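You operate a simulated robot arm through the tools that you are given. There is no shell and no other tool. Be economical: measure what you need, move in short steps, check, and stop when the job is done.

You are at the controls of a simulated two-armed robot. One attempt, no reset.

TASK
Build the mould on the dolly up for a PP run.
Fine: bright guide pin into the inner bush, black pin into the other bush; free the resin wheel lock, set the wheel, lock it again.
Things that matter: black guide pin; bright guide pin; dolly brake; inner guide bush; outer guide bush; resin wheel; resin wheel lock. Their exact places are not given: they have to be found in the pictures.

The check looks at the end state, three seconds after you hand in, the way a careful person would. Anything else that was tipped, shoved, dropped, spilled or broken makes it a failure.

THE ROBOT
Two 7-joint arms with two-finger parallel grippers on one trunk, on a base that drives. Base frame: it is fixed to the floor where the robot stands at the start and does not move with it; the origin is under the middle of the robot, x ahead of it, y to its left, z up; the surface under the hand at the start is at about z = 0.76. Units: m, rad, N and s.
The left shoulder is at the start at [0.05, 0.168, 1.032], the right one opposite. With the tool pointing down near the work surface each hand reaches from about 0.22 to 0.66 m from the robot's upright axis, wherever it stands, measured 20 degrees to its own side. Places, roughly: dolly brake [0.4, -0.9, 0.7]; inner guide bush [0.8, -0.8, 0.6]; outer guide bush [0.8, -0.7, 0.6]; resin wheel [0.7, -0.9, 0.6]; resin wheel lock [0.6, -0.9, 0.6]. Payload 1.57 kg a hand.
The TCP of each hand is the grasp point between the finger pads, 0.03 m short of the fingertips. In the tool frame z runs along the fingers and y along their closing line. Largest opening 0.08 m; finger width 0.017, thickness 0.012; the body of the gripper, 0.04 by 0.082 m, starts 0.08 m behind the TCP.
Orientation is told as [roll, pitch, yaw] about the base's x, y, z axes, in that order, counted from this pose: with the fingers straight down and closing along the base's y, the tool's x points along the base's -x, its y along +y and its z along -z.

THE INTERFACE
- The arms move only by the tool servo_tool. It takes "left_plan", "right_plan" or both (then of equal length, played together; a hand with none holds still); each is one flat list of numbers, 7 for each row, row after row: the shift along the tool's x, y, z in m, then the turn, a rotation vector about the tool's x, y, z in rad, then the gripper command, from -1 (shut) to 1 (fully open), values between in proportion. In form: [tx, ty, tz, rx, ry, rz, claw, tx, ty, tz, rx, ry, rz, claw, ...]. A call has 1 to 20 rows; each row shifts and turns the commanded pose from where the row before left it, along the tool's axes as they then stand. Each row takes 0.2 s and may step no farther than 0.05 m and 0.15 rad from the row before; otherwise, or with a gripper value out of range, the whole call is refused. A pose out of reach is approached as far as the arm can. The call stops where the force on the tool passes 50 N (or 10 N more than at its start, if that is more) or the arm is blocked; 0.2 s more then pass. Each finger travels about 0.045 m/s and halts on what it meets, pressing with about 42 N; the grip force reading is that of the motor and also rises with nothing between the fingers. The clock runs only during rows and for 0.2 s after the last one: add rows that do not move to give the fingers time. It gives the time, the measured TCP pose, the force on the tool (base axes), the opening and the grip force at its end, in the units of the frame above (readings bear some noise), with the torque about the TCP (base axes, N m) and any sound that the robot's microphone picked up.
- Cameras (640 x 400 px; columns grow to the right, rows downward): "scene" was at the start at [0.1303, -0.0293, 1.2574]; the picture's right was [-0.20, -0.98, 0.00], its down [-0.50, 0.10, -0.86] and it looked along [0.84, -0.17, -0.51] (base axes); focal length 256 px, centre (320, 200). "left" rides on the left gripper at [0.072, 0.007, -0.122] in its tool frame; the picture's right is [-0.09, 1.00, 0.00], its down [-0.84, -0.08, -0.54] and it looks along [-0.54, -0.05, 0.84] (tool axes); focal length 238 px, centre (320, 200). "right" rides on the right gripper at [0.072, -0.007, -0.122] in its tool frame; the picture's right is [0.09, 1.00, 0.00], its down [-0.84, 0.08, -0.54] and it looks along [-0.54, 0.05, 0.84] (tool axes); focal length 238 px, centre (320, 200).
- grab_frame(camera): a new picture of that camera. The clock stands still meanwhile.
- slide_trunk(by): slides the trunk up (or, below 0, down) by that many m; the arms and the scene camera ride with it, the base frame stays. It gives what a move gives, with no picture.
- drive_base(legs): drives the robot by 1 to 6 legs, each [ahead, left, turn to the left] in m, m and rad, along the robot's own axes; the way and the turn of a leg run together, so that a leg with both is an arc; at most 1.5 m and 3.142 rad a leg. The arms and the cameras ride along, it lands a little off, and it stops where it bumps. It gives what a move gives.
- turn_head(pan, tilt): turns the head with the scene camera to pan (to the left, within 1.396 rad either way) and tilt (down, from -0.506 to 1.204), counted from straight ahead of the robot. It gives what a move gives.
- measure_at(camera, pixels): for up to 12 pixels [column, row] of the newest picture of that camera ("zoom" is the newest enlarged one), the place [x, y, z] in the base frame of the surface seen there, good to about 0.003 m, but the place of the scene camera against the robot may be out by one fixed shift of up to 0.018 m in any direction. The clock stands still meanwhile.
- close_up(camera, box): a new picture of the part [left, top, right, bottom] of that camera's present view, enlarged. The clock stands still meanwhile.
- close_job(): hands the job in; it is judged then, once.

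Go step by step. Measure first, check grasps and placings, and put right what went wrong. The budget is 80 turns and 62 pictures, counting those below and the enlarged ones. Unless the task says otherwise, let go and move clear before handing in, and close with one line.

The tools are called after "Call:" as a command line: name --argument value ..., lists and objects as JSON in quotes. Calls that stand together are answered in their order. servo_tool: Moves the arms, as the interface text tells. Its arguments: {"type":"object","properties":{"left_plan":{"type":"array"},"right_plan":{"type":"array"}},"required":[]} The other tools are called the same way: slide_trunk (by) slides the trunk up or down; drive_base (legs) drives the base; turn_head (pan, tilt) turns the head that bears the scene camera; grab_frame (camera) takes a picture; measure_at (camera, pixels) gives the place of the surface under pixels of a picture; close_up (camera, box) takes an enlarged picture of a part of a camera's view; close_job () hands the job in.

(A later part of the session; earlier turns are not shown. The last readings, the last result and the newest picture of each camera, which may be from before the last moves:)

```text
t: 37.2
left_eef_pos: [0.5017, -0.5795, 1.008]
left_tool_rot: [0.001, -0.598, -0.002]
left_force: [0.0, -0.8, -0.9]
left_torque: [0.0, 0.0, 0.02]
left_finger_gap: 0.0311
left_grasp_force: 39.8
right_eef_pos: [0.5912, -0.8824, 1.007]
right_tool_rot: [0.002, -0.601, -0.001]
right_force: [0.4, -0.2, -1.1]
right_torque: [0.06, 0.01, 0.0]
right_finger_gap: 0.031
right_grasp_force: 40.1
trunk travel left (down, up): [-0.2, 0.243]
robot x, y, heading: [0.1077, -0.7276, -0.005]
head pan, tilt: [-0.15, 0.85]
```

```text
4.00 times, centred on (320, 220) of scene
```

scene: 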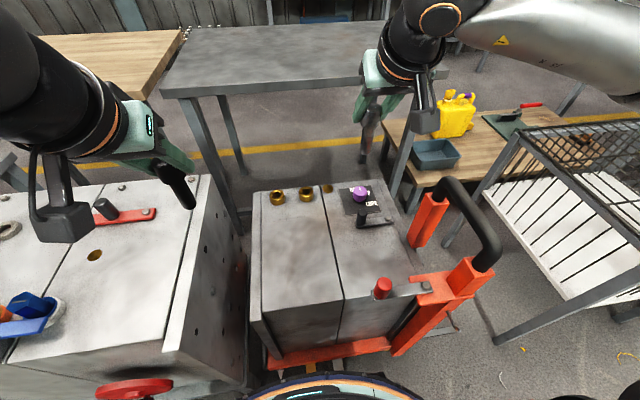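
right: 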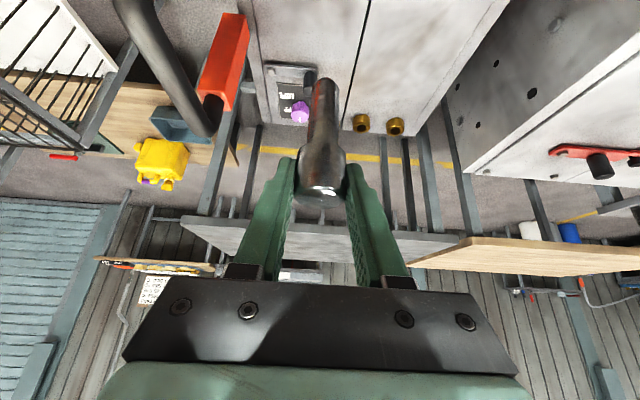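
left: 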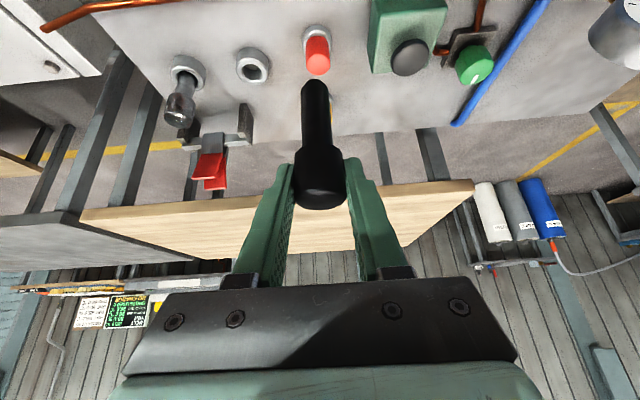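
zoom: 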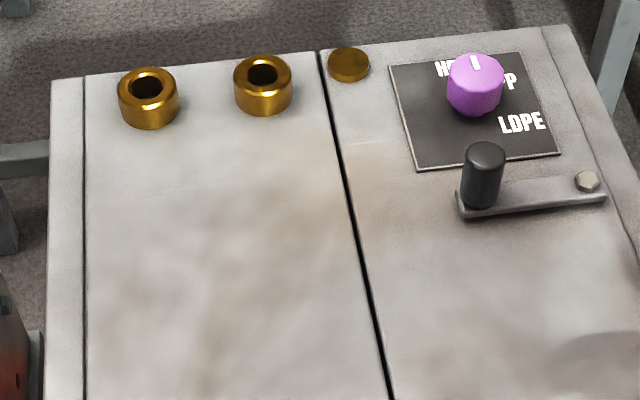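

Dolly hasn't moved. Measuring bush rims in this enlargement for accurate centres.

Call:
measure_at --camera "zoom" --pixels '[[239, 74], [287, 74], [263, 88], [263, 59], [123, 86], [174, 86], [149, 102], [148, 71], [263, 72], [148, 86]]'

Call:
close_up --camera "right" --box '[240, 60, 480, 210]'

Call:
measure_at --camera "zoom" --pixels '[[320, 200]]'

```text
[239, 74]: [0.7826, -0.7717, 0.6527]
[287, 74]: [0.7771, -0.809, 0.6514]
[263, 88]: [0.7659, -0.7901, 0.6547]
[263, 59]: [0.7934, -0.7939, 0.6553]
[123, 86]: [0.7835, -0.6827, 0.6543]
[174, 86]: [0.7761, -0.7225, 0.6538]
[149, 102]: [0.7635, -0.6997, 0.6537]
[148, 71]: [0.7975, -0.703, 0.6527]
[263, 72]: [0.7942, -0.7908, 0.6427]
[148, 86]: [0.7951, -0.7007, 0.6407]
```

```text
2.67 times, centred on (360, 135) of right
```

zoom: 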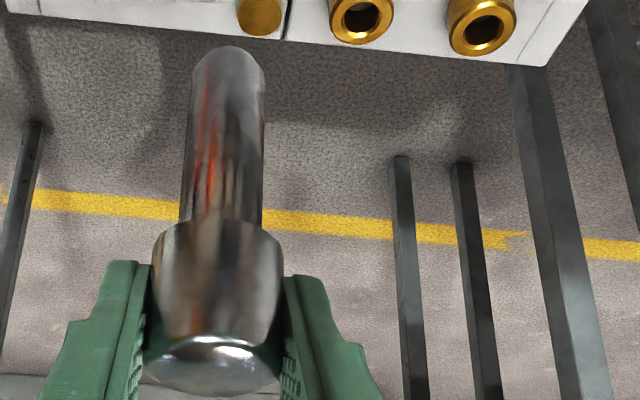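

```text
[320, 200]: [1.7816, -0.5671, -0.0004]
```

Bush centres in the scene camera: inner (0.780,-0.791), outer (0.780,-0.7025); with the +0.01 y shift seen at the pins, inner is near (0.780,-0.781). Moving the right hand high above it.

Call:
servo_tool --right_plan '[-0.0159, 0.0168, 0.0325, 0, 0, 0, -1, -0.0159, 0.0168, 0.0325, 0, 0, 0, -1, -0.0159, 0.0168, 0.0325, 0, 0, 0, -1, -0.0159, 0.0168, 0.0325, 0, 0, 0, -1, -0.0159, 0.0168, 0.0325, 0, 0, 0, -1, -0.0159, 0.0168, 0.0325, 0, 0, 0, -1, 0, 0, 0, 0, 0, 0, -1]'

Call:
turn_head --pan -0.5 --tilt 0.6

Call:
grab_frame --camera "scene"

```text
t: 38.8
left_eef_pos: [0.5034, -0.5806, 1.0082]
left_tool_rot: [-0.001, -0.599, 0.0]
left_force: [1.4, -0.2, -1.3]
left_torque: [0.01, 0.0, -0.04]
left_finger_gap: 0.0306
left_grasp_force: 39.9
right_eef_pos: [0.7813, -0.7807, 0.8976]
right_tool_rot: [0.0, -0.599, -0.002]
right_force: [0.0, -1.1, -0.5]
right_torque: [-0.01, 0.03, 0.0]
right_finger_gap: 0.0307
right_grasp_force: 39.9
trunk travel left (down, up): [-0.2, 0.243]
robot x, y, heading: [0.1076, -0.729, -0.004]
head pan, tilt: [-0.15, 0.85]
```

```text
t: 39.7
left_eef_pos: [0.5014, -0.5811, 1.0083]
left_tool_rot: [0.001, -0.599, -0.002]
left_force: [-0.8, -0.5, -1.0]
left_torque: [-0.01, -0.03, 0.02]
left_finger_gap: 0.0309
left_grasp_force: 40.3
right_eef_pos: [0.781, -0.7796, 0.899]
right_tool_rot: [0.001, -0.599, -0.003]
right_force: [-0.3, 0.2, -0.9]
right_torque: [0.02, 0.02, -0.01]
right_finger_gap: 0.0309
right_grasp_force: 39.5
trunk travel left (down, up): [-0.2, 0.243]
robot x, y, heading: [0.109, -0.7266, -0.007]
head pan, tilt: [-0.499, 0.6]
```

```text
27 pictures are left
```

scene: 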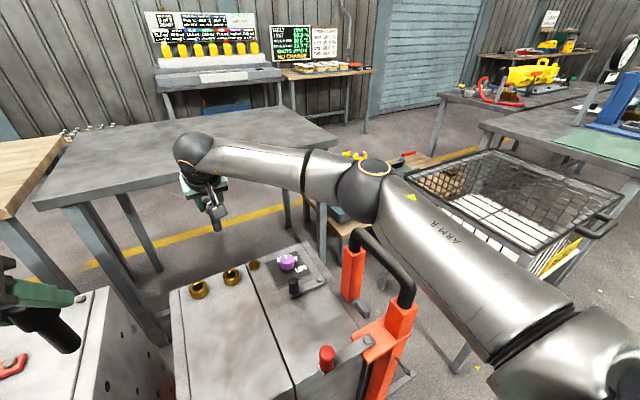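

The right arm runs beside the handle tube at (400,270). Measuring clearance between them.

Call:
measure_at --camera "scene" --pixels '[[360, 195], [372, 215], [345, 200], [400, 235], [440, 270], [480, 330], [362, 240], [400, 275], [380, 245], [290, 175], [330, 190]]'

```text
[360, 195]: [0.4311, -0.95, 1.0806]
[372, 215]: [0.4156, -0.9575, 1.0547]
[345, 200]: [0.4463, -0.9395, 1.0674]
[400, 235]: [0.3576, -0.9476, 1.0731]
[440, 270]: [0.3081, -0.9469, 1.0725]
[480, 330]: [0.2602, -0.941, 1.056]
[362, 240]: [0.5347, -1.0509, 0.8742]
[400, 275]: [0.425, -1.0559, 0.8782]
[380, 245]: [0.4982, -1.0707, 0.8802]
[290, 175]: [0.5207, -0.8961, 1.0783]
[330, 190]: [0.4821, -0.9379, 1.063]
```

Elbow underside is about z 1.0 and the handle top 0.89, so I'll lower the trunk by only 0.07, then lower the right hand to z≈0.77 and look.

Call:
slide_trunk --by -0.07

Call:
servo_tool --right_plan '[0.0169, 0, 0.0248, 0, 0, 0, -1, 0.0169, 0, 0.0248, 0, 0, 0, -1, 0, 0, 0, 0, 0, 0, -1]'

Call:
grab_frame --camera "right"

Call:
measure_at --camera "right" --pixels '[[320, 100], [318, 85], [320, 120], [290, 60], [350, 60]]'

```text
t: 40.8
left_eef_pos: [0.5019, -0.5808, 0.9391]
left_tool_rot: [0.0, -0.599, -0.002]
left_force: [-0.7, -0.2, -1.4]
left_torque: [0.0, -0.01, -0.06]
left_finger_gap: 0.0311
left_grasp_force: 39.7
right_eef_pos: [0.7806, -0.7805, 0.8279]
right_tool_rot: [0.0, -0.599, 0.0]
right_force: [-0.5, -0.5, -1.9]
right_torque: [0.02, 0.01, 0.01]
right_finger_gap: 0.0308
right_grasp_force: 39.5
trunk travel left (down, up): [-0.13, 0.313]
robot x, y, heading: [0.1041, -0.7269, -0.008]
head pan, tilt: [-0.499, 0.6]
```

```text
t: 41.5
left_eef_pos: [0.5014, -0.5805, 0.9377]
left_tool_rot: [-0.001, -0.598, -0.001]
left_force: [-0.2, 0.5, -1.7]
left_torque: [-0.02, 0.0, -0.02]
left_finger_gap: 0.0307
left_grasp_force: 40.1
right_eef_pos: [0.7809, -0.779, 0.7673]
right_tool_rot: [0.001, -0.599, -0.004]
right_force: [1.1, -0.5, -0.5]
right_torque: [-0.02, 0.01, -0.06]
right_finger_gap: 0.0308
right_grasp_force: 39.9
trunk travel left (down, up): [-0.13, 0.313]
robot x, y, heading: [0.1062, -0.7266, -0.006]
head pan, tilt: [-0.499, 0.6]
```

```text
26 pictures are left
```

right: 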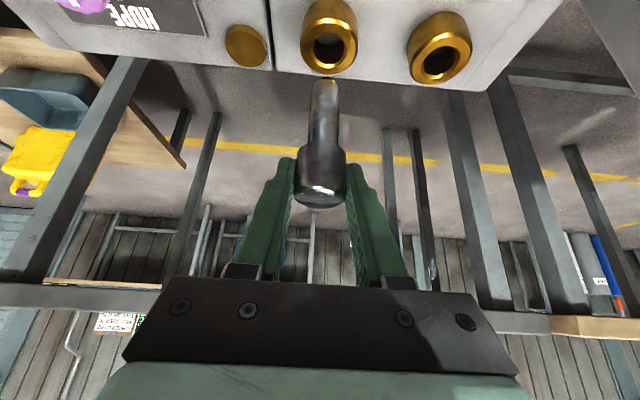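

```text
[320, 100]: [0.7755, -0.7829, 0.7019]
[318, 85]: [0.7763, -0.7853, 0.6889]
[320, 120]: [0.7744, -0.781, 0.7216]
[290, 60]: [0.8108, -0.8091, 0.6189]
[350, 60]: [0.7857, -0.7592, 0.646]
```

Pin shank now at (322,100), tip around row 80; inner bush top ring at (331,45). Enlarging to measure both in the same camera.

Call:
close_up --camera "right" --box '[256, 0, 416, 100]'

```text
4.00 times, centred on (336, 50) of right
```

zoom: 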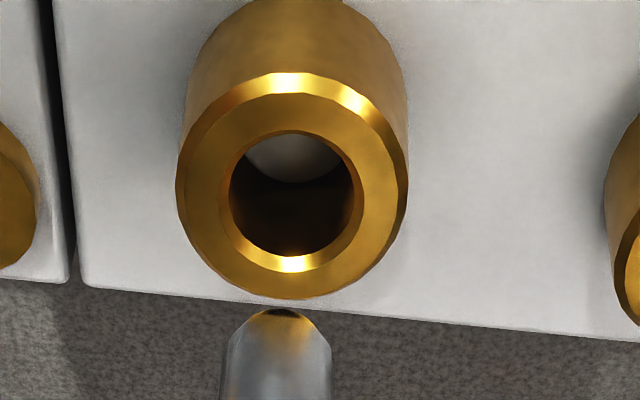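

Call:
measure_at --camera "zoom" --pixels '[[205, 190], [378, 190], [292, 118], [292, 282], [230, 260], [355, 260], [277, 330], [277, 360], [277, 390], [235, 380], [320, 380], [292, 200]]'

```text
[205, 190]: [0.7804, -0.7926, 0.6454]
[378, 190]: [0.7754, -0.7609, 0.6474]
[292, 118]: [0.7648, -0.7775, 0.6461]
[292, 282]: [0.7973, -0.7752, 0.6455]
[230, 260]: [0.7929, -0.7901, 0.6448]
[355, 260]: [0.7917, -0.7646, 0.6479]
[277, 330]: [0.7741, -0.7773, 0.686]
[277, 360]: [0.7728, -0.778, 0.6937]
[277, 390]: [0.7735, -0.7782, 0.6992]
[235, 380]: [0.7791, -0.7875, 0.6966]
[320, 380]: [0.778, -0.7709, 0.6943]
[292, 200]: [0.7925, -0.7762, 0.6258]
```

Bush centre in the right camera: about (0.781,-0.777,0.646); pin axis about (0.7825,-0.7785). Shifting by 1.5 mm and lowering 0.06 in small steps.

Call:
servo_tool --right_plan '[0.001, 0.0015, 0, 0, 0, 0, -1, 0.00847, 0, 0.01238, 0, 0, 0, -1, 0.00847, 0, 0.01238, 0, 0, 0, -1, 0.0056, 0, 0.0083, 0, 0, 0, -1, 0.0056, 0, 0.0083, 0, 0, 0, -1, 0.0056, 0, 0.0083, 0, 0, 0, -1, 0, 0, 0, 0, 0, 0, -1]'

Call:
grab_frame --camera "right"

```text
t: 43.1
left_eef_pos: [0.5013, -0.5805, 0.9381]
left_tool_rot: [-0.001, -0.6, -0.001]
left_force: [-0.5, -0.2, -0.9]
left_torque: [0.01, 0.03, 0.0]
left_finger_gap: 0.0308
left_grasp_force: 39.3
right_eef_pos: [0.7815, -0.7785, 0.7063]
right_tool_rot: [0.001, -0.602, -0.002]
right_force: [3.3, 0.7, 7.0]
right_torque: [0.13, -0.38, 0.02]
right_finger_gap: 0.0309
right_grasp_force: 39.6
trunk travel left (down, up): [-0.13, 0.313]
robot x, y, heading: [0.107, -0.729, -0.006]
head pan, tilt: [-0.499, 0.6]
```

```text
24 pictures are left
```

right: 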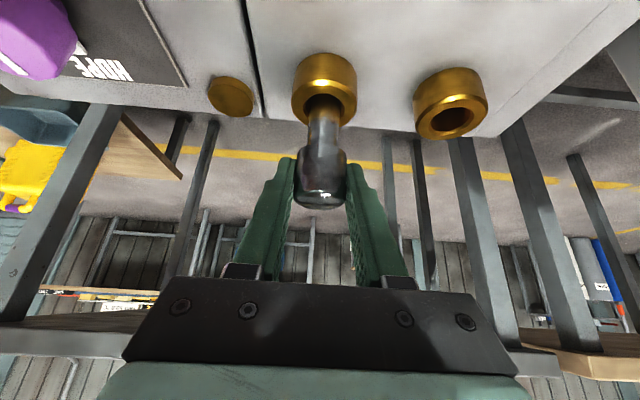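

The pin has entered the inner bush; +3 N in x suggests a 1 mm nudge forward. Continuing downward.

Call:
servo_tool --right_plan '[-0.0012, 0.0005, 0.0008, 0, 0, 0, -1, 0.0056, 0, 0.0083, 0, 0, 0, -1, 0.0056, 0, 0.0083, 0, 0, 0, -1, 0.0056, 0, 0.0083, 0, 0, 0, -1, 0, 0, 0, 0, 0, 0, -1]'

Call:
close_up --camera "right" --box '[240, 40, 400, 215]'

```text
t: 44.4
left_eef_pos: [0.499, -0.5812, 0.9395]
left_tool_rot: [0.001, -0.602, -0.001]
left_force: [0.5, 0.2, -2.7]
left_torque: [-0.02, 0.02, 0.0]
left_finger_gap: 0.0309
left_grasp_force: 39.3
right_eef_pos: [0.7843, -0.7794, 0.6865]
right_tool_rot: [0.003, -0.613, -0.002]
right_force: [2.1, 0.0, 31.2]
right_torque: [0.34, -0.29, 0.04]
right_finger_gap: 0.0312
right_grasp_force: 40.1
trunk travel left (down, up): [-0.13, 0.313]
robot x, y, heading: [0.1038, -0.7313, -0.002]
head pan, tilt: [-0.499, 0.6]
```

```text
2.29 times, centred on (320, 128) of right
```

zoom: 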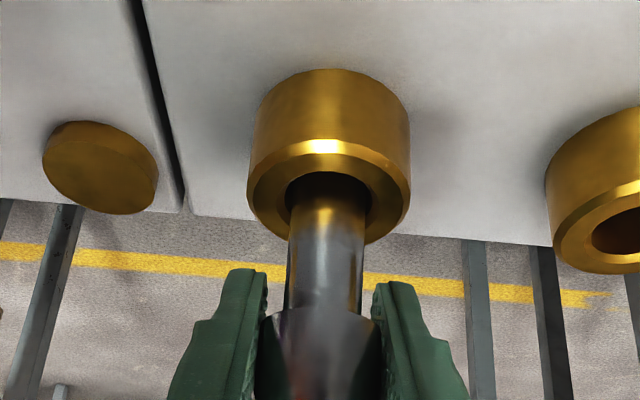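

31 N upward at TCP z 0.6865: either bottomed or wedged. I'll ease up 6 mm and press again with small lateral nudges to see whether it stops at the same height.

Call:
servo_tool --right_plan '[-0.0056, 0, -0.0083, 0, 0.01, 0, -1, -0.0012, 0, -0.0017, 0, 0, 0, -1, 0.0012, 0.001, -0.0008, 0, 0, 0, -1, 0.0045, 0, 0.0066, 0, 0, 0, -1, 0.0045, 0, 0.0066, 0, 0, 0, -1, 0.003, 0, 0.0045, 0, 0, 0, -1, 0, 0, 0, 0, 0, 0, -1]'

```text
t: 46.0
left_eef_pos: [0.4995, -0.5821, 0.9402]
left_tool_rot: [-0.001, -0.602, -0.002]
left_force: [0.1, 0.9, -1.1]
left_torque: [0.03, 0.01, -0.01]
left_finger_gap: 0.0308
left_grasp_force: 39.6
right_eef_pos: [0.7815, -0.7796, 0.6768]
right_tool_rot: [0.001, -0.605, -0.003]
right_force: [0.9, -3.7, 32.3]
right_torque: [-0.19, -0.19, 0.0]
right_finger_gap: 0.0307
right_grasp_force: 40.5
trunk travel left (down, up): [-0.13, 0.313]
robot x, y, heading: [0.1077, -0.7253, -0.001]
head pan, tilt: [-0.499, 0.6]
```

It went 1 cm lower, so it may be sliding in (or slipping in the grip); checking the picture.

Call:
close_up --camera "right" --box '[240, 60, 400, 220]'

```text
2.50 times, centred on (320, 140) of right
```

zoom: 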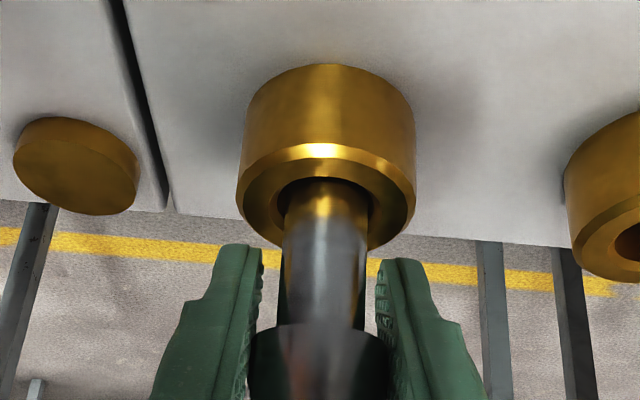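

The head slipped in the grip, so the pin itself stopped. I'll open the fingers, back off along the fingers, and look at how it stands.

Call:
servo_tool --right_plan '[0, 0, 0, 0, 0, 0, 0.5, 0, 0, 0, 0, 0, 0, 0.5, 0, 0, 0, 0, 0, 0, 0.5, 0, 0, 0, 0, 0, 0, 0.5, 0, 0, -0.03, 0, 0, 0, 0.5, 0, 0, -0.03, 0, 0, 0, 0.5, 0, 0, 0, 0, 0, 0, 0.5]'

Call:
close_up --camera "right" --box '[200, 0, 456, 200]'

```text
t: 47.5
left_eef_pos: [0.5021, -0.5806, 0.938]
left_tool_rot: [0.0, -0.599, -0.003]
left_force: [0.1, -0.5, -0.6]
left_torque: [0.02, 0.01, 0.02]
left_finger_gap: 0.0308
left_grasp_force: 39.9
right_eef_pos: [0.7459, -0.7767, 0.7182]
right_tool_rot: [-0.001, -0.588, -0.001]
right_force: [0.5, 0.4, -0.1]
right_torque: [-0.01, 0.0, -0.02]
right_finger_gap: 0.0598
right_grasp_force: 0.2
trunk travel left (down, up): [-0.13, 0.313]
robot x, y, heading: [0.1092, -0.7305, -0.002]
head pan, tilt: [-0.499, 0.6]
```

```text
2.00 times, centred on (328, 100) of right
```

zoom: 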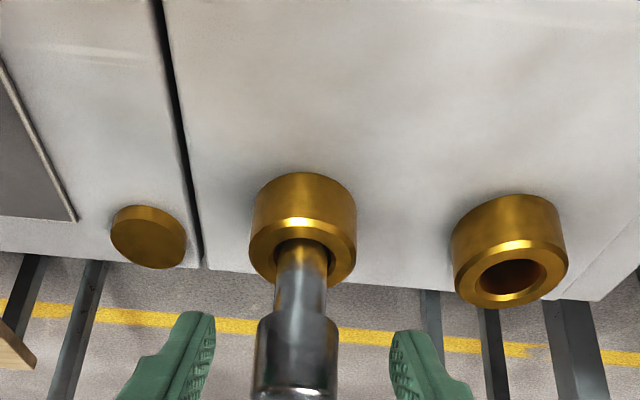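

Call:
measure_at --camera "zoom" --pixels '[[298, 250], [300, 262], [300, 290], [298, 305], [297, 325], [297, 350], [297, 375], [297, 392], [270, 250], [340, 255], [300, 200]]'

Call:
close_up --camera "scene" --box '[160, 200, 320, 300]'

```text
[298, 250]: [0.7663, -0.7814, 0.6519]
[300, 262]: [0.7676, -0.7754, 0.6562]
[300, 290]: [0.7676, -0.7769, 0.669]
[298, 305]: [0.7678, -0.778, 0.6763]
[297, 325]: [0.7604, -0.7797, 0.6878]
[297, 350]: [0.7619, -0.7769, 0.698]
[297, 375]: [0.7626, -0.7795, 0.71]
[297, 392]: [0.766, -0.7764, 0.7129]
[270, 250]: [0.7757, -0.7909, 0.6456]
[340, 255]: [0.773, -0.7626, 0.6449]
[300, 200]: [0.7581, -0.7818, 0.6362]
```

```text
4.00 times, centred on (240, 250) of scene
```

zoom: 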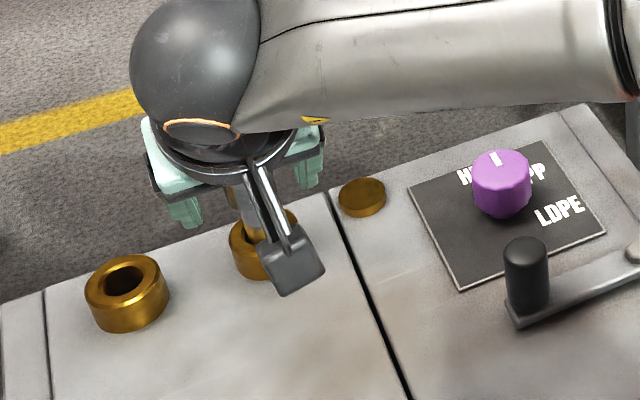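

Head bottom is at z 0.683 and the tip therefore at ≈0.622 = mould surface, and contact force first appeared at exactly that depth, so the bright pin is fully bottomed in the inner bush (the rack rings work the same way). Now withdrawing the right hand and bringing the black pin over the outer bush.

Call:
servo_tool --right_plan '[0, 0, -0.035, 0, 0, 0, 0.5, 0, 0, -0.035, 0, 0, 0, 0.5, 0, 0, -0.035, 0, 0, 0, 0.5, -0.0005, -0.025, -0.0361, 0, 0, 0, 0.5, -0.0005, -0.025, -0.0361, 0, 0, 0, 0.5, -0.0005, -0.025, -0.0361, 0, 0, 0, 0.5, -0.0005, -0.025, -0.0361, 0, 0, 0, 0.5, 0, 0, 0, 0, 0, 0, 0.5, 0, 0, 0, 0, 0, 0, 0.5, 0, 0, 0, 0, 0, 0, 0.5, 0, 0, 0, 0, 0, 0, 0.5, 0, 0, 0, 0, 0, 0, 0.5, 0, 0, 0, 0, 0, 0, 0.5]' --left_plan '[0, 0, 0, 0, 0, 0, -1, 0, 0, 0, 0, 0, 0, -1, 0, 0, 0, 0, 0, 0, -1, -0.0248, -0.0367, 0.017, 0, 0, 0, -1, -0.0248, -0.0367, 0.017, 0, 0, 0, -1, -0.0248, -0.0367, 0.017, 0, 0, 0, -1, -0.01313, 0, 0.0369, 0, 0, 0, -1, -0.01313, 0, 0.0369, 0, 0, 0, -1, -0.01313, 0, 0.0369, 0, 0, 0, -1, -0.01313, 0, 0.0369, 0, 0, 0, -1, -0.01313, 0, 0.0369, 0, 0, 0, -1, -0.01313, 0, 0.0369, 0, 0, 0, -1, 0, 0, 0, 0, 0, 0, -1]'

Call:
close_up --camera "left" --box '[220, 0, 420, 125]'

```text
t: 50.4
left_eef_pos: [0.7821, -0.6898, 0.7994]
left_tool_rot: [0.0, -0.598, -0.002]
left_force: [0.0, 1.2, -1.4]
left_torque: [0.02, 0.0, 0.0]
left_finger_gap: 0.0307
left_grasp_force: 39.3
right_eef_pos: [0.6102, -0.8768, 0.9256]
right_tool_rot: [0.0, -0.588, 0.0]
right_force: [0.0, -0.7, 0.0]
right_torque: [0.02, 0.01, 0.01]
right_finger_gap: 0.0597
right_grasp_force: 0.0
trunk travel left (down, up): [-0.13, 0.313]
robot x, y, heading: [0.1058, -0.7266, 0.001]
head pan, tilt: [-0.499, 0.6]
```

```text
3.20 times, centred on (320, 62) of left
```

zoom: 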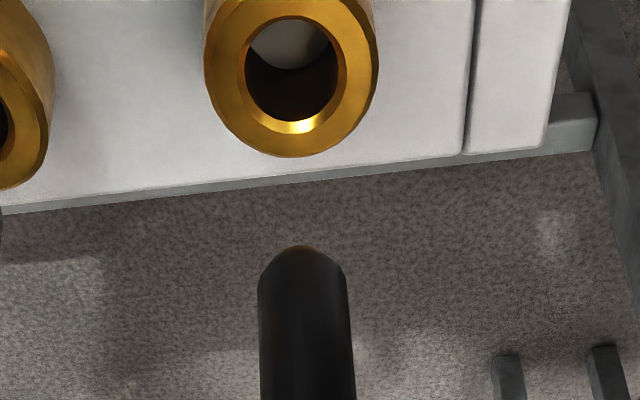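

I need to see the bright pin too; taking the full left picture, and measuring bush and pin.

Call:
measure_at --camera "zoom" --pixels '[[227, 70], [357, 70], [290, 142], [288, 8], [235, 110], [355, 105], [302, 270], [304, 310], [306, 380], [268, 360], [345, 360]]'

Call:
grab_frame --camera "left"

```text
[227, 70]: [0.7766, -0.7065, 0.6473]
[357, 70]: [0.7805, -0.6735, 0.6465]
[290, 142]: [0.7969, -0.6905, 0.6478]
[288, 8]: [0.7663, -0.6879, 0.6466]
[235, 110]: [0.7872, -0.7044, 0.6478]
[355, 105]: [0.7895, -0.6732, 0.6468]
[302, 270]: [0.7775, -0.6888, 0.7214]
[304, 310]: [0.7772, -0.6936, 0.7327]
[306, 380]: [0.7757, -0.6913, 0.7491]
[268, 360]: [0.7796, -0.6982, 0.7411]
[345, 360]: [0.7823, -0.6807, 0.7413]
```

```text
18 pictures are left
```

left: 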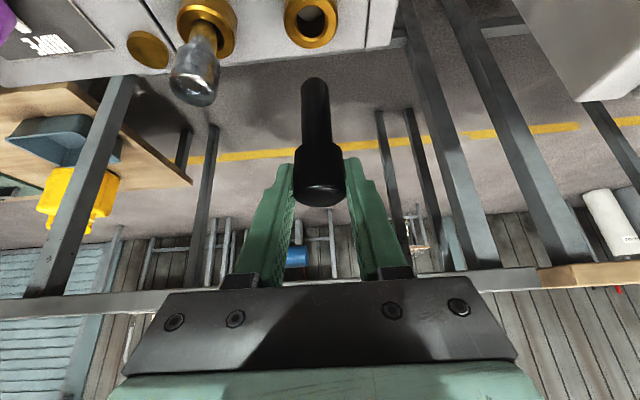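

Bright pin stands properly at (195,70). Black pin axis is within 2 mm of the outer bush centre (0.7816,-0.6895); lowering to just into the bush.

Call:
servo_tool --left_plan '[0.00165, 0.0005, -0.0011, 0, 0, 0, -1, 0.01017, 0, 0.01485, 0, 0, 0, -1, 0.01017, 0, 0.01485, 0, 0, 0, -1, 0.01017, 0, 0.01485, 0, 0, 0, -1, 0.00678, 0, 0.0099, 0, 0, 0, -1, 0.00678, 0, 0.0099, 0, 0, 0, -1, 0, 0, 0, 0, 0, 0, -1]'

Call:
close_up --camera "left" --box '[220, 30, 420, 155]'

```text
t: 52.0
left_eef_pos: [0.7828, -0.6904, 0.7331]
left_tool_rot: [-0.004, -0.619, 0.001]
left_force: [-4.0, 2.3, 38.7]
left_torque: [0.22, -0.1, 0.04]
left_finger_gap: 0.0308
left_grasp_force: 40.0
right_eef_pos: [0.6074, -0.876, 0.9286]
right_tool_rot: [0.0, -0.594, -0.001]
right_force: [-0.3, 0.0, 1.1]
right_torque: [-0.03, 0.04, 0.01]
right_finger_gap: 0.06
right_grasp_force: 0.0
trunk travel left (down, up): [-0.13, 0.313]
robot x, y, heading: [0.1074, -0.7272, -0.001]
head pan, tilt: [-0.499, 0.6]
```

```text
3.20 times, centred on (320, 92) of left
```

zoom: 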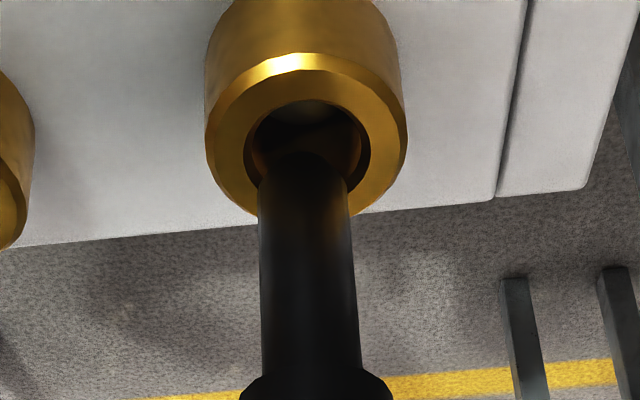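

The tip landed on the far rim (fx −4 N, tip at rows 155–200 covers the far edge). Raising 1 cm, shifting back 4 mm and retrying gently.

Call:
servo_tool --left_plan '[-0.0068, 0, -0.0099, 0, 0.02, 0, -1, 0.0033, 0, -0.0023, 0, 0, 0, -1, 0, 0, 0, 0, 0, 0, -1, 0.0045, 0, 0.0066, 0, 0, 0, -1, 0.0045, 0, 0.0066, 0, 0, 0, -1, 0.0034, 0, 0.005, 0, 0, 0, -1, 0, 0, 0, 0, 0, 0, -1]'

Call:
close_up --camera "left" --box '[220, 50, 420, 175]'

```text
t: 53.5
left_eef_pos: [0.7747, -0.6894, 0.7115]
left_tool_rot: [0.001, -0.581, 0.0]
left_force: [11.5, 2.5, 2.6]
left_torque: [0.2, -0.86, 0.02]
left_finger_gap: 0.0307
left_grasp_force: 40.1
right_eef_pos: [0.6117, -0.876, 0.9255]
right_tool_rot: [0.0, -0.588, -0.002]
right_force: [0.0, -0.8, -0.3]
right_torque: [-0.01, 0.04, -0.04]
right_finger_gap: 0.0603
right_grasp_force: 0.1
trunk travel left (down, up): [-0.13, 0.313]
robot x, y, heading: [0.103, -0.7264, -0.002]
head pan, tilt: [-0.499, 0.6]
```

```text
3.20 times, centred on (320, 112) of left
```

zoom: 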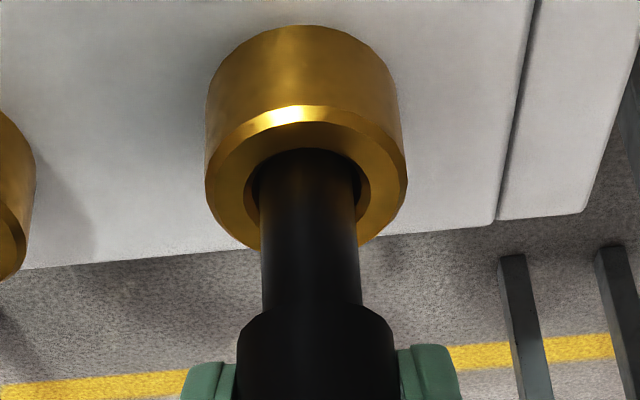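

It's in the bush now; +11.5 N in x means it's pushed against the near wall. Easing forward 3 mm, restoring tilt and lowering the last few mm.

Call:
servo_tool --left_plan '[-0.0025, 0, 0.0017, 0, -0.008, 0, -1, -0.0012, -0.0005, 0.0008, 0, -0.008, 0, -1, 0.0023, 0, 0.0033, 0, 0, 0, -1, 0.0023, 0, 0.0033, 0, 0, 0, -1, 0, 0, 0, 0, 0, 0, -1]'

```text
t: 54.8
left_eef_pos: [0.7782, -0.6916, 0.7073]
left_tool_rot: [0.0, -0.6, 0.001]
left_force: [-19.5, 8.3, 24.6]
left_torque: [0.5, 1.0, 0.07]
left_finger_gap: 0.031
left_grasp_force: 39.6
right_eef_pos: [0.6085, -0.8767, 0.9276]
right_tool_rot: [-0.001, -0.594, -0.001]
right_force: [0.4, -0.7, -0.2]
right_torque: [0.03, 0.0, -0.02]
right_finger_gap: 0.0601
right_grasp_force: 0.1
trunk travel left (down, up): [-0.13, 0.313]
robot x, y, heading: [0.1058, -0.7242, -0.005]
head pan, tilt: [-0.499, 0.6]
```

Over-corrected (fx −19.5); going back 2 mm to relax before letting go.

Call:
servo_tool --left_plan '[0.0016, 0.0012, -0.0011, 0, 0.008, 0, -1, 0, 0, 0, 0, 0, 0, -1]'

```text
t: 55.4
left_eef_pos: [0.7779, -0.6918, 0.7082]
left_tool_rot: [-0.002, -0.595, 0.002]
left_force: [1.4, -1.0, 20.2]
left_torque: [-0.16, -0.45, -0.03]
left_finger_gap: 0.0309
left_grasp_force: 39.5
right_eef_pos: [0.6093, -0.8769, 0.9266]
right_tool_rot: [-0.001, -0.592, -0.003]
right_force: [-0.4, -0.8, 0.2]
right_torque: [0.03, -0.03, 0.02]
right_finger_gap: 0.0598
right_grasp_force: 0.0
trunk travel left (down, up): [-0.13, 0.313]
robot x, y, heading: [0.1067, -0.7246, -0.004]
head pan, tilt: [-0.499, 0.6]
```

Lateral forces are gone and 20 N vertical says the pin stands on the bottom. Letting go and drawing the left hand back along its fingers, then away.

Call:
servo_tool --left_plan '[0, 0, 0, 0, 0, 0, 0.4, 0, 0, 0, 0, 0, 0, 0.4, 0, 0, 0, 0, 0, 0, 0.4, 0, 0, -0.03, 0, 0, 0, 0.4, 0, 0, -0.03, 0, 0, 0, 0.4, 0, 0, -0.04, 0, 0, 0, 0.4, 0, 0, -0.04, 0, 0, 0, 0.4, 0, 0, 0, 0, 0, 0, 0.4]'

Call:
grab_frame --camera "left"

```text
t: 57.1
left_eef_pos: [0.7001, -0.6903, 0.8201]
left_tool_rot: [0.0, -0.585, 0.001]
left_force: [-0.3, 0.0, 0.6]
left_torque: [0.0, -0.01, 0.01]
left_finger_gap: 0.0562
left_grasp_force: 0.2
right_eef_pos: [0.6107, -0.8779, 0.9256]
right_tool_rot: [-0.001, -0.591, -0.002]
right_force: [0.9, -0.6, -0.3]
right_torque: [-0.01, -0.03, -0.01]
right_finger_gap: 0.0599
right_grasp_force: 0.0
trunk travel left (down, up): [-0.13, 0.313]
robot x, y, heading: [0.1077, -0.7288, -0.004]
head pan, tilt: [-0.499, 0.6]
```

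```text
15 pictures are left
```

left: 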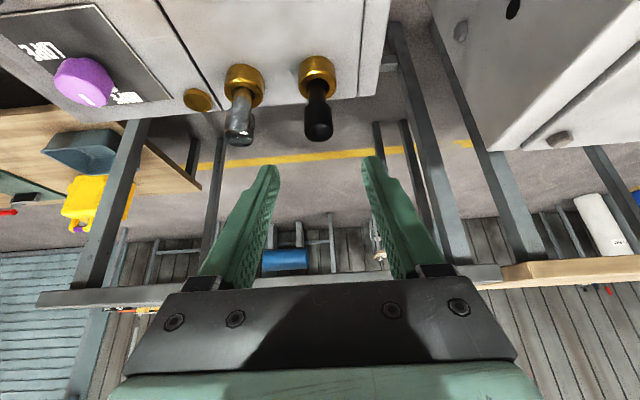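

Both pins stand in their bushes (240,110 bright; 318,110 black). Withdrawing the left hand and looking at the wheel and lock with the right camera.

Call:
servo_tool --left_plan '[0, 0.02, -0.045, 0, 0, 0, 0.4, 0, 0.02, -0.045, 0, 0, 0, 0.4, 0.033, 0.025, -0.0226, 0, 0, 0, 0.4, 0.033, 0.025, -0.0226, 0, 0, 0, 0.4, 0, 0, 0, 0, 0, 0, 0.4]' --right_plan '[0.033, -0.01, -0.0226, 0, 0, 0, -0.5, 0.033, -0.01, -0.0226, 0, 0, 0, -0.5, 0, -0.01, 0, 0, 0, 0, -0.5, 0, 0, 0, 0, 0, 0, -0.5, 0, 0, 0, 0, 0, 0, -0.5]'

Call:
close_up --camera "right" --box '[160, 20, 480, 220]'

```text
t: 58.4
left_eef_pos: [0.569, -0.5975, 0.8954]
left_tool_rot: [0.001, -0.587, -0.001]
left_force: [-0.2, -0.8, -0.2]
left_torque: [-0.01, 0.02, 0.0]
left_finger_gap: 0.056
left_grasp_force: 0.1
right_eef_pos: [0.5296, -0.9067, 0.9275]
right_tool_rot: [0.0, -0.588, -0.003]
right_force: [-0.8, -0.1, -1.0]
right_torque: [0.02, -0.02, 0.03]
right_finger_gap: 0.02
right_grasp_force: 0.1
trunk travel left (down, up): [-0.13, 0.313]
robot x, y, heading: [0.1057, -0.7261, -0.004]
head pan, tilt: [-0.499, 0.6]
```

```text
2.00 times, centred on (320, 120) of right
```

zoom: 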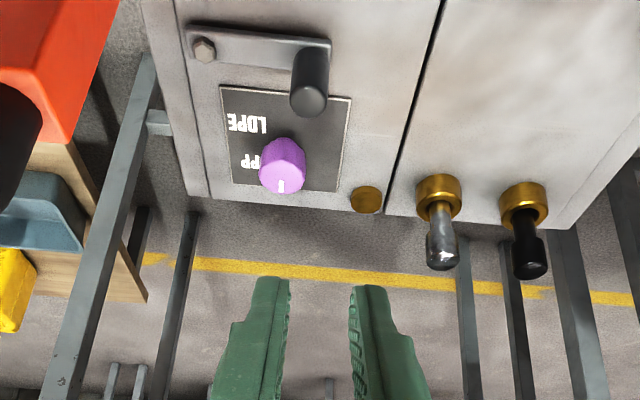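

Labels LDPE (248,124), PP (250,161) and the hidden HDPE surround the wheel (283,165). Measuring these plus bolt, knob and plate corners.

Call:
measure_at --camera "zoom" --pixels '[[248, 124], [251, 161], [282, 160], [262, 160], [302, 160], [224, 87], [349, 98], [233, 183], [336, 190], [204, 48], [310, 100], [308, 75]]'

```text
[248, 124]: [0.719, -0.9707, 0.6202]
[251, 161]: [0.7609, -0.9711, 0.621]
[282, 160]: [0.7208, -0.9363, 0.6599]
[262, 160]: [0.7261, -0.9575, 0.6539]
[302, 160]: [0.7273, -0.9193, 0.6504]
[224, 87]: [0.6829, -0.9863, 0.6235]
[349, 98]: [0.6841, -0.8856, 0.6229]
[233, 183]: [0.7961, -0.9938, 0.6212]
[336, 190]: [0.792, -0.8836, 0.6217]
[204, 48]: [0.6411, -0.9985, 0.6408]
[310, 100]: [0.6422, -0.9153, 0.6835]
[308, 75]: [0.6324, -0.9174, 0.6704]
```

Wheel axis ≈ (0.739,-0.938), pointer at HDPE (straight away, 0°), PP ≈ 60° clockwise, LDPE ≈ 120°. Lock knob ≈ (0.642,-0.917), pivot bolt (0.641,-0.998). I'll straighten the right hand and go above the lock knob.

Call:
servo_tool --right_plan '[0, 0, 0, 0, 0.147, 0, 0, 0, 0, 0, 0, 0.147, 0, 0, 0, 0, 0, 0, 0.147, 0, 0, 0, 0, 0, 0, 0.147, 0, 0, -0.037, -0.0035, 0, 0, 0, 0, 0, -0.037, -0.0035, 0, 0, 0, 0, 0, -0.038, -0.003, 0, 0, 0, 0, 0, 0, 0, 0.04, 0, 0, 0, 0, 0, 0, 0.04, 0, 0, 0, 0, 0, 0, 0.04, 0, 0, 0, 0, 0, 0, 0, 0, 0, 0, 0]'

Call:
grab_frame --camera "scene"

```text
t: 60.8
left_eef_pos: [0.5695, -0.5987, 0.8956]
left_tool_rot: [0.0, -0.587, -0.002]
left_force: [-0.2, -0.2, 1.2]
left_torque: [-0.01, -0.01, -0.01]
left_finger_gap: 0.0561
left_grasp_force: 0.1
right_eef_pos: [0.6441, -0.9157, 0.8061]
right_tool_rot: [-0.001, -0.002, -0.002]
right_force: [0.1, 0.8, 0.7]
right_torque: [-0.03, 0.01, -0.01]
right_finger_gap: 0.0401
right_grasp_force: 0.0
trunk travel left (down, up): [-0.13, 0.313]
robot x, y, heading: [0.109, -0.7254, -0.005]
head pan, tilt: [-0.499, 0.6]
```

```text
13 pictures are left
```

scene: 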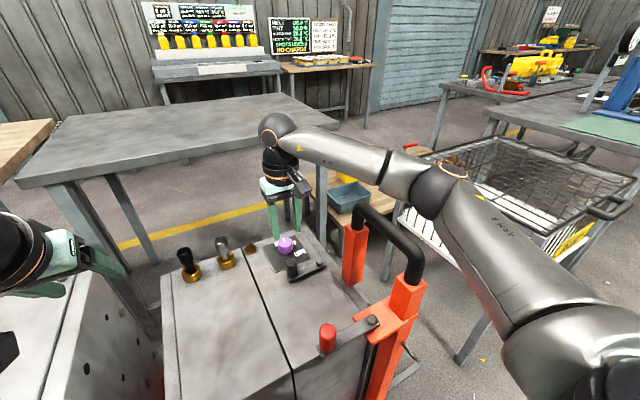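

Checking arm clearance over the handle tube.

Call:
measure_at --camera "scene" --pixels '[[425, 212], [440, 232], [460, 262], [350, 165], [400, 195], [410, 250], [373, 212], [277, 195]]'

Call:
close_up --camera "right" --box '[200, 0, 440, 200]'

```text
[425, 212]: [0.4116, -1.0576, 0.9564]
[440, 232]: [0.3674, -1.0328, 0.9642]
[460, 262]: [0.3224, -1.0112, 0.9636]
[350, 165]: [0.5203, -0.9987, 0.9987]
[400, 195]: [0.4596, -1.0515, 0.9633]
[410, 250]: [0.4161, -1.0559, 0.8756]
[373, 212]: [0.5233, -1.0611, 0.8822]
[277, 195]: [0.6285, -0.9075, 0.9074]
```

```text
2.00 times, centred on (320, 100) of right
```

zoom: 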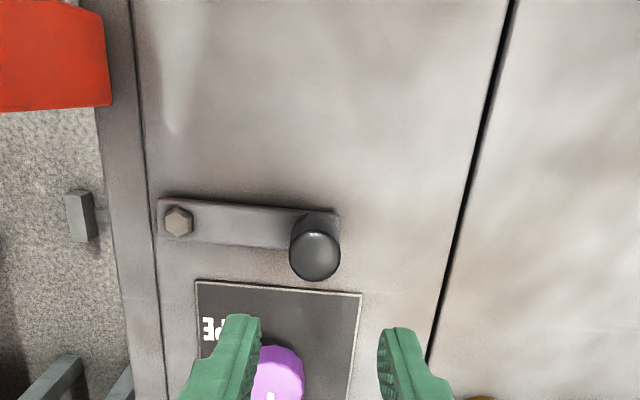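

The elbow is only ~1–2 cm above the handle tube, so I'll raise the trunk 0.08 before lowering the hand. Measuring the knob first.

Call:
measure_at --camera "zoom" --pixels '[[315, 262], [315, 240], [297, 255], [333, 255], [178, 222], [230, 225], [335, 220], [250, 100], [275, 380], [228, 330]]'

Call:
slide_trunk --by 0.08

```text
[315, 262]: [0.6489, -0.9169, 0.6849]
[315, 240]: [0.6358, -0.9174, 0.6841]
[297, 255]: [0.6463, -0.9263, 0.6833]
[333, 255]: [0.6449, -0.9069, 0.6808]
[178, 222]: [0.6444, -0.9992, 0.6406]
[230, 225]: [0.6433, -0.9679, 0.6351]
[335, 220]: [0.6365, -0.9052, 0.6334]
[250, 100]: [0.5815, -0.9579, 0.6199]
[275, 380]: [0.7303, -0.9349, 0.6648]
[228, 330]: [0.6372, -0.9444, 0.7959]
```

```text
t: 61.9
left_eef_pos: [0.5703, -0.5991, 0.9762]
left_tool_rot: [0.0, -0.585, -0.001]
left_force: [-1.3, 0.7, 0.6]
left_torque: [0.0, 0.0, -0.02]
left_finger_gap: 0.0559
left_grasp_force: 0.0
right_eef_pos: [0.6444, -0.9155, 0.8876]
right_tool_rot: [-0.001, -0.001, -0.003]
right_force: [-0.4, 0.4, -0.1]
right_torque: [0.04, -0.03, 0.0]
right_finger_gap: 0.0402
right_grasp_force: 0.1
trunk travel left (down, up): [-0.21, 0.233]
robot x, y, heading: [0.1066, -0.7255, -0.005]
head pan, tilt: [-0.499, 0.6]
```

Knob centre is (0.643,-0.917), top 0.685. Lowering onto it and closing.

Call:
servo_tool --right_plan '[0.0015, -0.0015, 0.0425, 0, 0, 0, 0, 0, 0, 0.0425, 0, 0, 0, 0, 0, 0, 0.0425, 0, 0, 0, 0, 0, 0, 0.0425, 0, 0, 0, 0, 0, 0, 0.0405, 0, 0, 0, 0, 0, 0, 0, 0, 0, 0, 0, 0, 0, 0, 0, 0, 0, -1, 0, 0, 0, 0, 0, 0, -1, 0, 0, 0, 0, 0, 0, -1]'

```text
t: 63.9
left_eef_pos: [0.5694, -0.5996, 0.9767]
left_tool_rot: [0.002, -0.586, -0.003]
left_force: [-0.7, -0.8, 0.0]
left_torque: [-0.01, -0.01, -0.03]
left_finger_gap: 0.0558
left_grasp_force: 0.1
right_eef_pos: [0.6459, -0.919, 0.6793]
right_tool_rot: [-0.005, -0.001, -0.005]
right_force: [-0.3, -11.9, 0.6]
right_torque: [0.25, -0.16, 0.0]
right_finger_gap: 0.0272
right_grasp_force: 33.4
trunk travel left (down, up): [-0.21, 0.233]
robot x, y, heading: [0.1107, -0.7278, -0.001]
head pan, tilt: [-0.499, 0.6]
```

Knob held (its diameter is 0.027). Testing a small swing towards the robot.

Call:
servo_tool --right_plan '[0.006, -0.0002, 0, 0, 0, 0, -1, 0.006, -0.0007, 0, 0, 0, 0, -1, 0, 0, 0, 0, 0, 0, -1]'

```text
t: 64.7
left_eef_pos: [0.5703, -0.5983, 0.9757]
left_tool_rot: [0.001, -0.586, -0.001]
left_force: [0.4, 0.4, 0.1]
left_torque: [-0.04, -0.01, 0.0]
left_finger_gap: 0.0558
left_grasp_force: 0.0
right_eef_pos: [0.6341, -0.9185, 0.6776]
right_tool_rot: [-0.003, -0.001, -0.004]
right_force: [7.0, -15.0, 2.1]
right_torque: [0.13, 0.01, 0.31]
right_finger_gap: 0.0273
right_grasp_force: 38.0
trunk travel left (down, up): [-0.21, 0.233]
robot x, y, heading: [0.1056, -0.7279, -0.003]
head pan, tilt: [-0.499, 0.6]
```

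The knob yields with a few newtons towards the robot. Continuing along the arc, with a 2 mm y relief.

Call:
servo_tool --right_plan '[0.0059, -0.0025, 0, 0, 0, 0, -1, 0.0059, -0.0022, 0, 0, 0, 0, -1, 0.0057, -0.0022, 0, 0, 0, 0, -1, 0.0056, -0.0023, 0, 0, 0, 0, -1, 0, 0, 0, 0, 0, 0, -1]'

Call:
close_up --camera "right" --box '[160, 0, 480, 200]'

```text
t: 65.9
left_eef_pos: [0.5691, -0.5983, 0.975]
left_tool_rot: [-0.001, -0.587, 0.0]
left_force: [-0.1, 0.8, -0.4]
left_torque: [0.0, 0.0, 0.01]
left_finger_gap: 0.056
left_grasp_force: 0.0
right_eef_pos: [0.6098, -0.9245, 0.6767]
right_tool_rot: [0.006, -0.001, 0.0]
right_force: [1.9, 2.7, 10.4]
right_torque: [-0.25, -0.54, 0.2]
right_finger_gap: 0.0272
right_grasp_force: 37.6
trunk travel left (down, up): [-0.21, 0.233]
robot x, y, heading: [0.109, -0.7249, -0.003]
head pan, tilt: [-0.499, 0.6]
```

```text
2.00 times, centred on (320, 100) of right
```

zoom: 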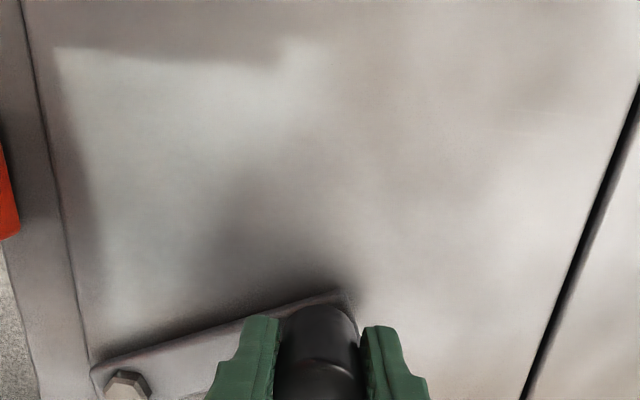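

The lever is swinging freely (now ~0.43 rad). Continuing the arc to about 1.2 rad, watching forces and sound.

Call:
servo_tool --right_plan '[0.0105, -0.006, -0.002, 0, 0, 0, -1, 0.0095, -0.0076, 0, 0, 0, 0, -1, 0.0082, -0.0089, 0, 0, 0, 0, -1, 0.0069, -0.0101, 0, 0, 0, 0, -1, 0, 0, 0, 0, 0, 0, -1]'

```text
t: 66.9
left_eef_pos: [0.5718, -0.5958, 0.9735]
left_tool_rot: [-0.002, -0.585, 0.0]
left_force: [0.2, 0.1, 0.2]
left_torque: [0.04, 0.02, 0.01]
left_finger_gap: 0.0559
left_grasp_force: 0.1
right_eef_pos: [0.5803, -0.9428, 0.6775]
right_tool_rot: [0.025, -0.013, 0.014]
right_force: [8.4, 6.7, -11.4]
right_torque: [-0.88, -0.3, -0.16]
right_finger_gap: 0.0276
right_grasp_force: 38.6
trunk travel left (down, up): [-0.21, 0.233]
robot x, y, heading: [0.1066, -0.7282, 0.002]
head pan, tilt: [-0.499, 0.6]
stopped in row 4 (right hand): the force on the tool passed its limit at 55 N (the readings are from after the stop); the commanded pose is now the measured one
```

The lever hit its end stop at ≈0.84 rad (48°), so the lock should be free. Releasing, lifting, and posing the right hand (yaw +0.4, tilt 0.4) above the wheel.

Call:
servo_tool --right_plan '[0, 0, 0, 0, 0, 0, 0.2, 0, 0, 0, 0, 0, 0, 0.2, 0, 0, -0.04, 0, 0, 0, 0.4, 0, 0, -0.04, 0, 0, 0, 0.4, 0, 0, -0.04, 0, 0, 0, 0.4, 0, 0, -0.04, 0, 0, 0, 0.4, 0, 0, 0, 0, 0, -0.137, 0.4, 0, 0, 0, 0, 0, -0.137, 0.4, 0, 0, 0, 0, 0, -0.137, 0.4, 0, 0, 0, 0, -0.133, 0, 0.4, 0, 0, 0, 0, -0.133, 0, 0.4, 0, 0, 0, 0, -0.133, 0, 0.4, -0.0328, -0.0144, 0.0139, 0, 0, 0, 0.4, -0.0328, -0.0144, 0.0139, 0, 0, 0, 0.4, -0.0328, -0.0144, 0.0139, 0, 0, 0, 0.4, -0.0328, -0.0144, 0.0139, 0, 0, 0, 0.4, 0, 0, 0, 0, 0, 0, 0.4]'

Call:
grab_frame --camera "right"

```text
t: 70.5
left_eef_pos: [0.57, -0.5952, 0.9752]
left_tool_rot: [0.001, -0.586, 0.002]
left_force: [0.3, -0.2, -0.3]
left_torque: [-0.01, -0.01, -0.01]
left_finger_gap: 0.0559
left_grasp_force: 0.0
right_eef_pos: [0.7321, -0.9421, 0.8416]
right_tool_rot: [0.018, -0.419, 0.418]
right_force: [-0.2, 0.0, -0.7]
right_torque: [-0.04, 0.0, 0.01]
right_finger_gap: 0.0557
right_grasp_force: 0.1
trunk travel left (down, up): [-0.21, 0.233]
robot x, y, heading: [0.1099, -0.7266, 0.0]
head pan, tilt: [-0.499, 0.6]
```

```text
10 pictures are left
```

right: 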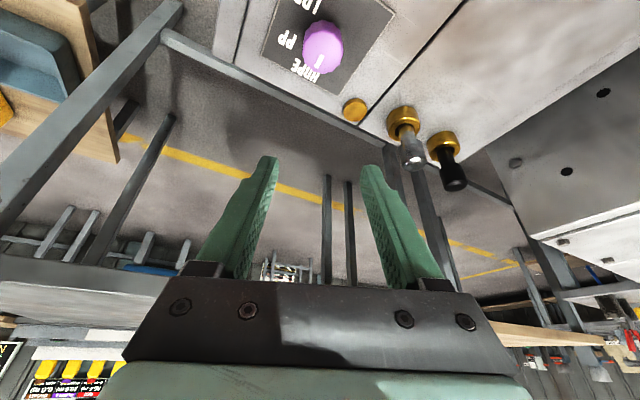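

HDPE (306,70), PP (289,40), LDPE (315,3) are all visible and the pointer points at HDPE. Measuring for angles and position.

Call:
measure_at --camera "right" --pixels '[[306, 70], [289, 40], [314, 4], [323, 45], [319, 62], [306, 45], [341, 47], [356, 110], [404, 120]]'

```text
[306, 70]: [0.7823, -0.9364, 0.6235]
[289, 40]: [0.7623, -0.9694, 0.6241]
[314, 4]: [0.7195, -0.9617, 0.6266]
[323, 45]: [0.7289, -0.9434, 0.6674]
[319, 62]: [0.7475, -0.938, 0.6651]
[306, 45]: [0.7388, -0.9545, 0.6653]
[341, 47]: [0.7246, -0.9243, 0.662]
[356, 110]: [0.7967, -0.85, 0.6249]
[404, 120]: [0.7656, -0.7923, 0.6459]
```

HDPE is at 0°, so PP is 60° clockwise. Lowering onto the wheel and gripping.

Call:
servo_tool --right_plan '[0.0129, 0.001, 0.0337, 0, 0, 0, 0.4, 0.0147, 0, 0.0329, 0, 0, 0, 0.4, 0.0147, 0, 0.0329, 0, 0, 0, 0.4, 0.0147, 0, 0.0329, 0, 0, 0, 0.4, 0.0147, 0, 0.0329, 0, 0, 0, 0.4, 0, 0, 0, 0, 0, 0, 0.4, 0, 0, 0, 0, 0, 0, -1, 0, 0, 0, 0, 0, 0, -1, 0, 0, 0, 0, 0, 0, -1, 0, 0, 0, 0, 0, 0, -1]'

Call:
grab_frame --camera "right"

```text
t: 72.7
left_eef_pos: [0.5692, -0.5964, 0.9759]
left_tool_rot: [0.0, -0.586, 0.002]
left_force: [-0.4, 0.1, -0.2]
left_torque: [0.0, -0.03, 0.01]
left_finger_gap: 0.0561
left_grasp_force: 0.0
right_eef_pos: [0.7328, -0.938, 0.6974]
right_tool_rot: [0.017, -0.42, 0.413]
right_force: [-0.3, 0.2, 0.1]
right_torque: [0.02, -0.04, -0.02]
right_finger_gap: 0.0002
right_grasp_force: 18.1
right hand out of reach, approached as far as the arm can: row 5
trunk travel left (down, up): [-0.21, 0.233]
robot x, y, heading: [0.1077, -0.7285, 0.001]
head pan, tilt: [-0.499, 0.6]
```

```text
9 pictures are left
```

right: 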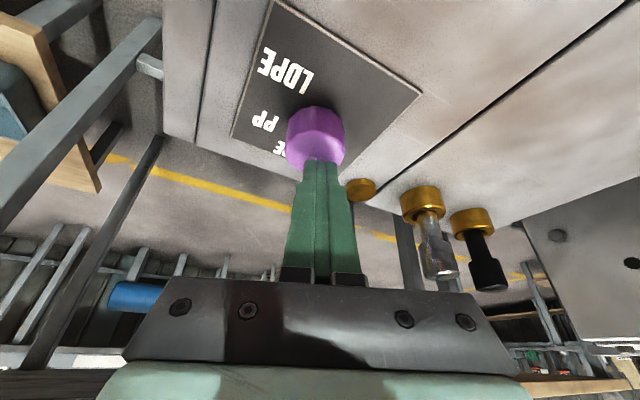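

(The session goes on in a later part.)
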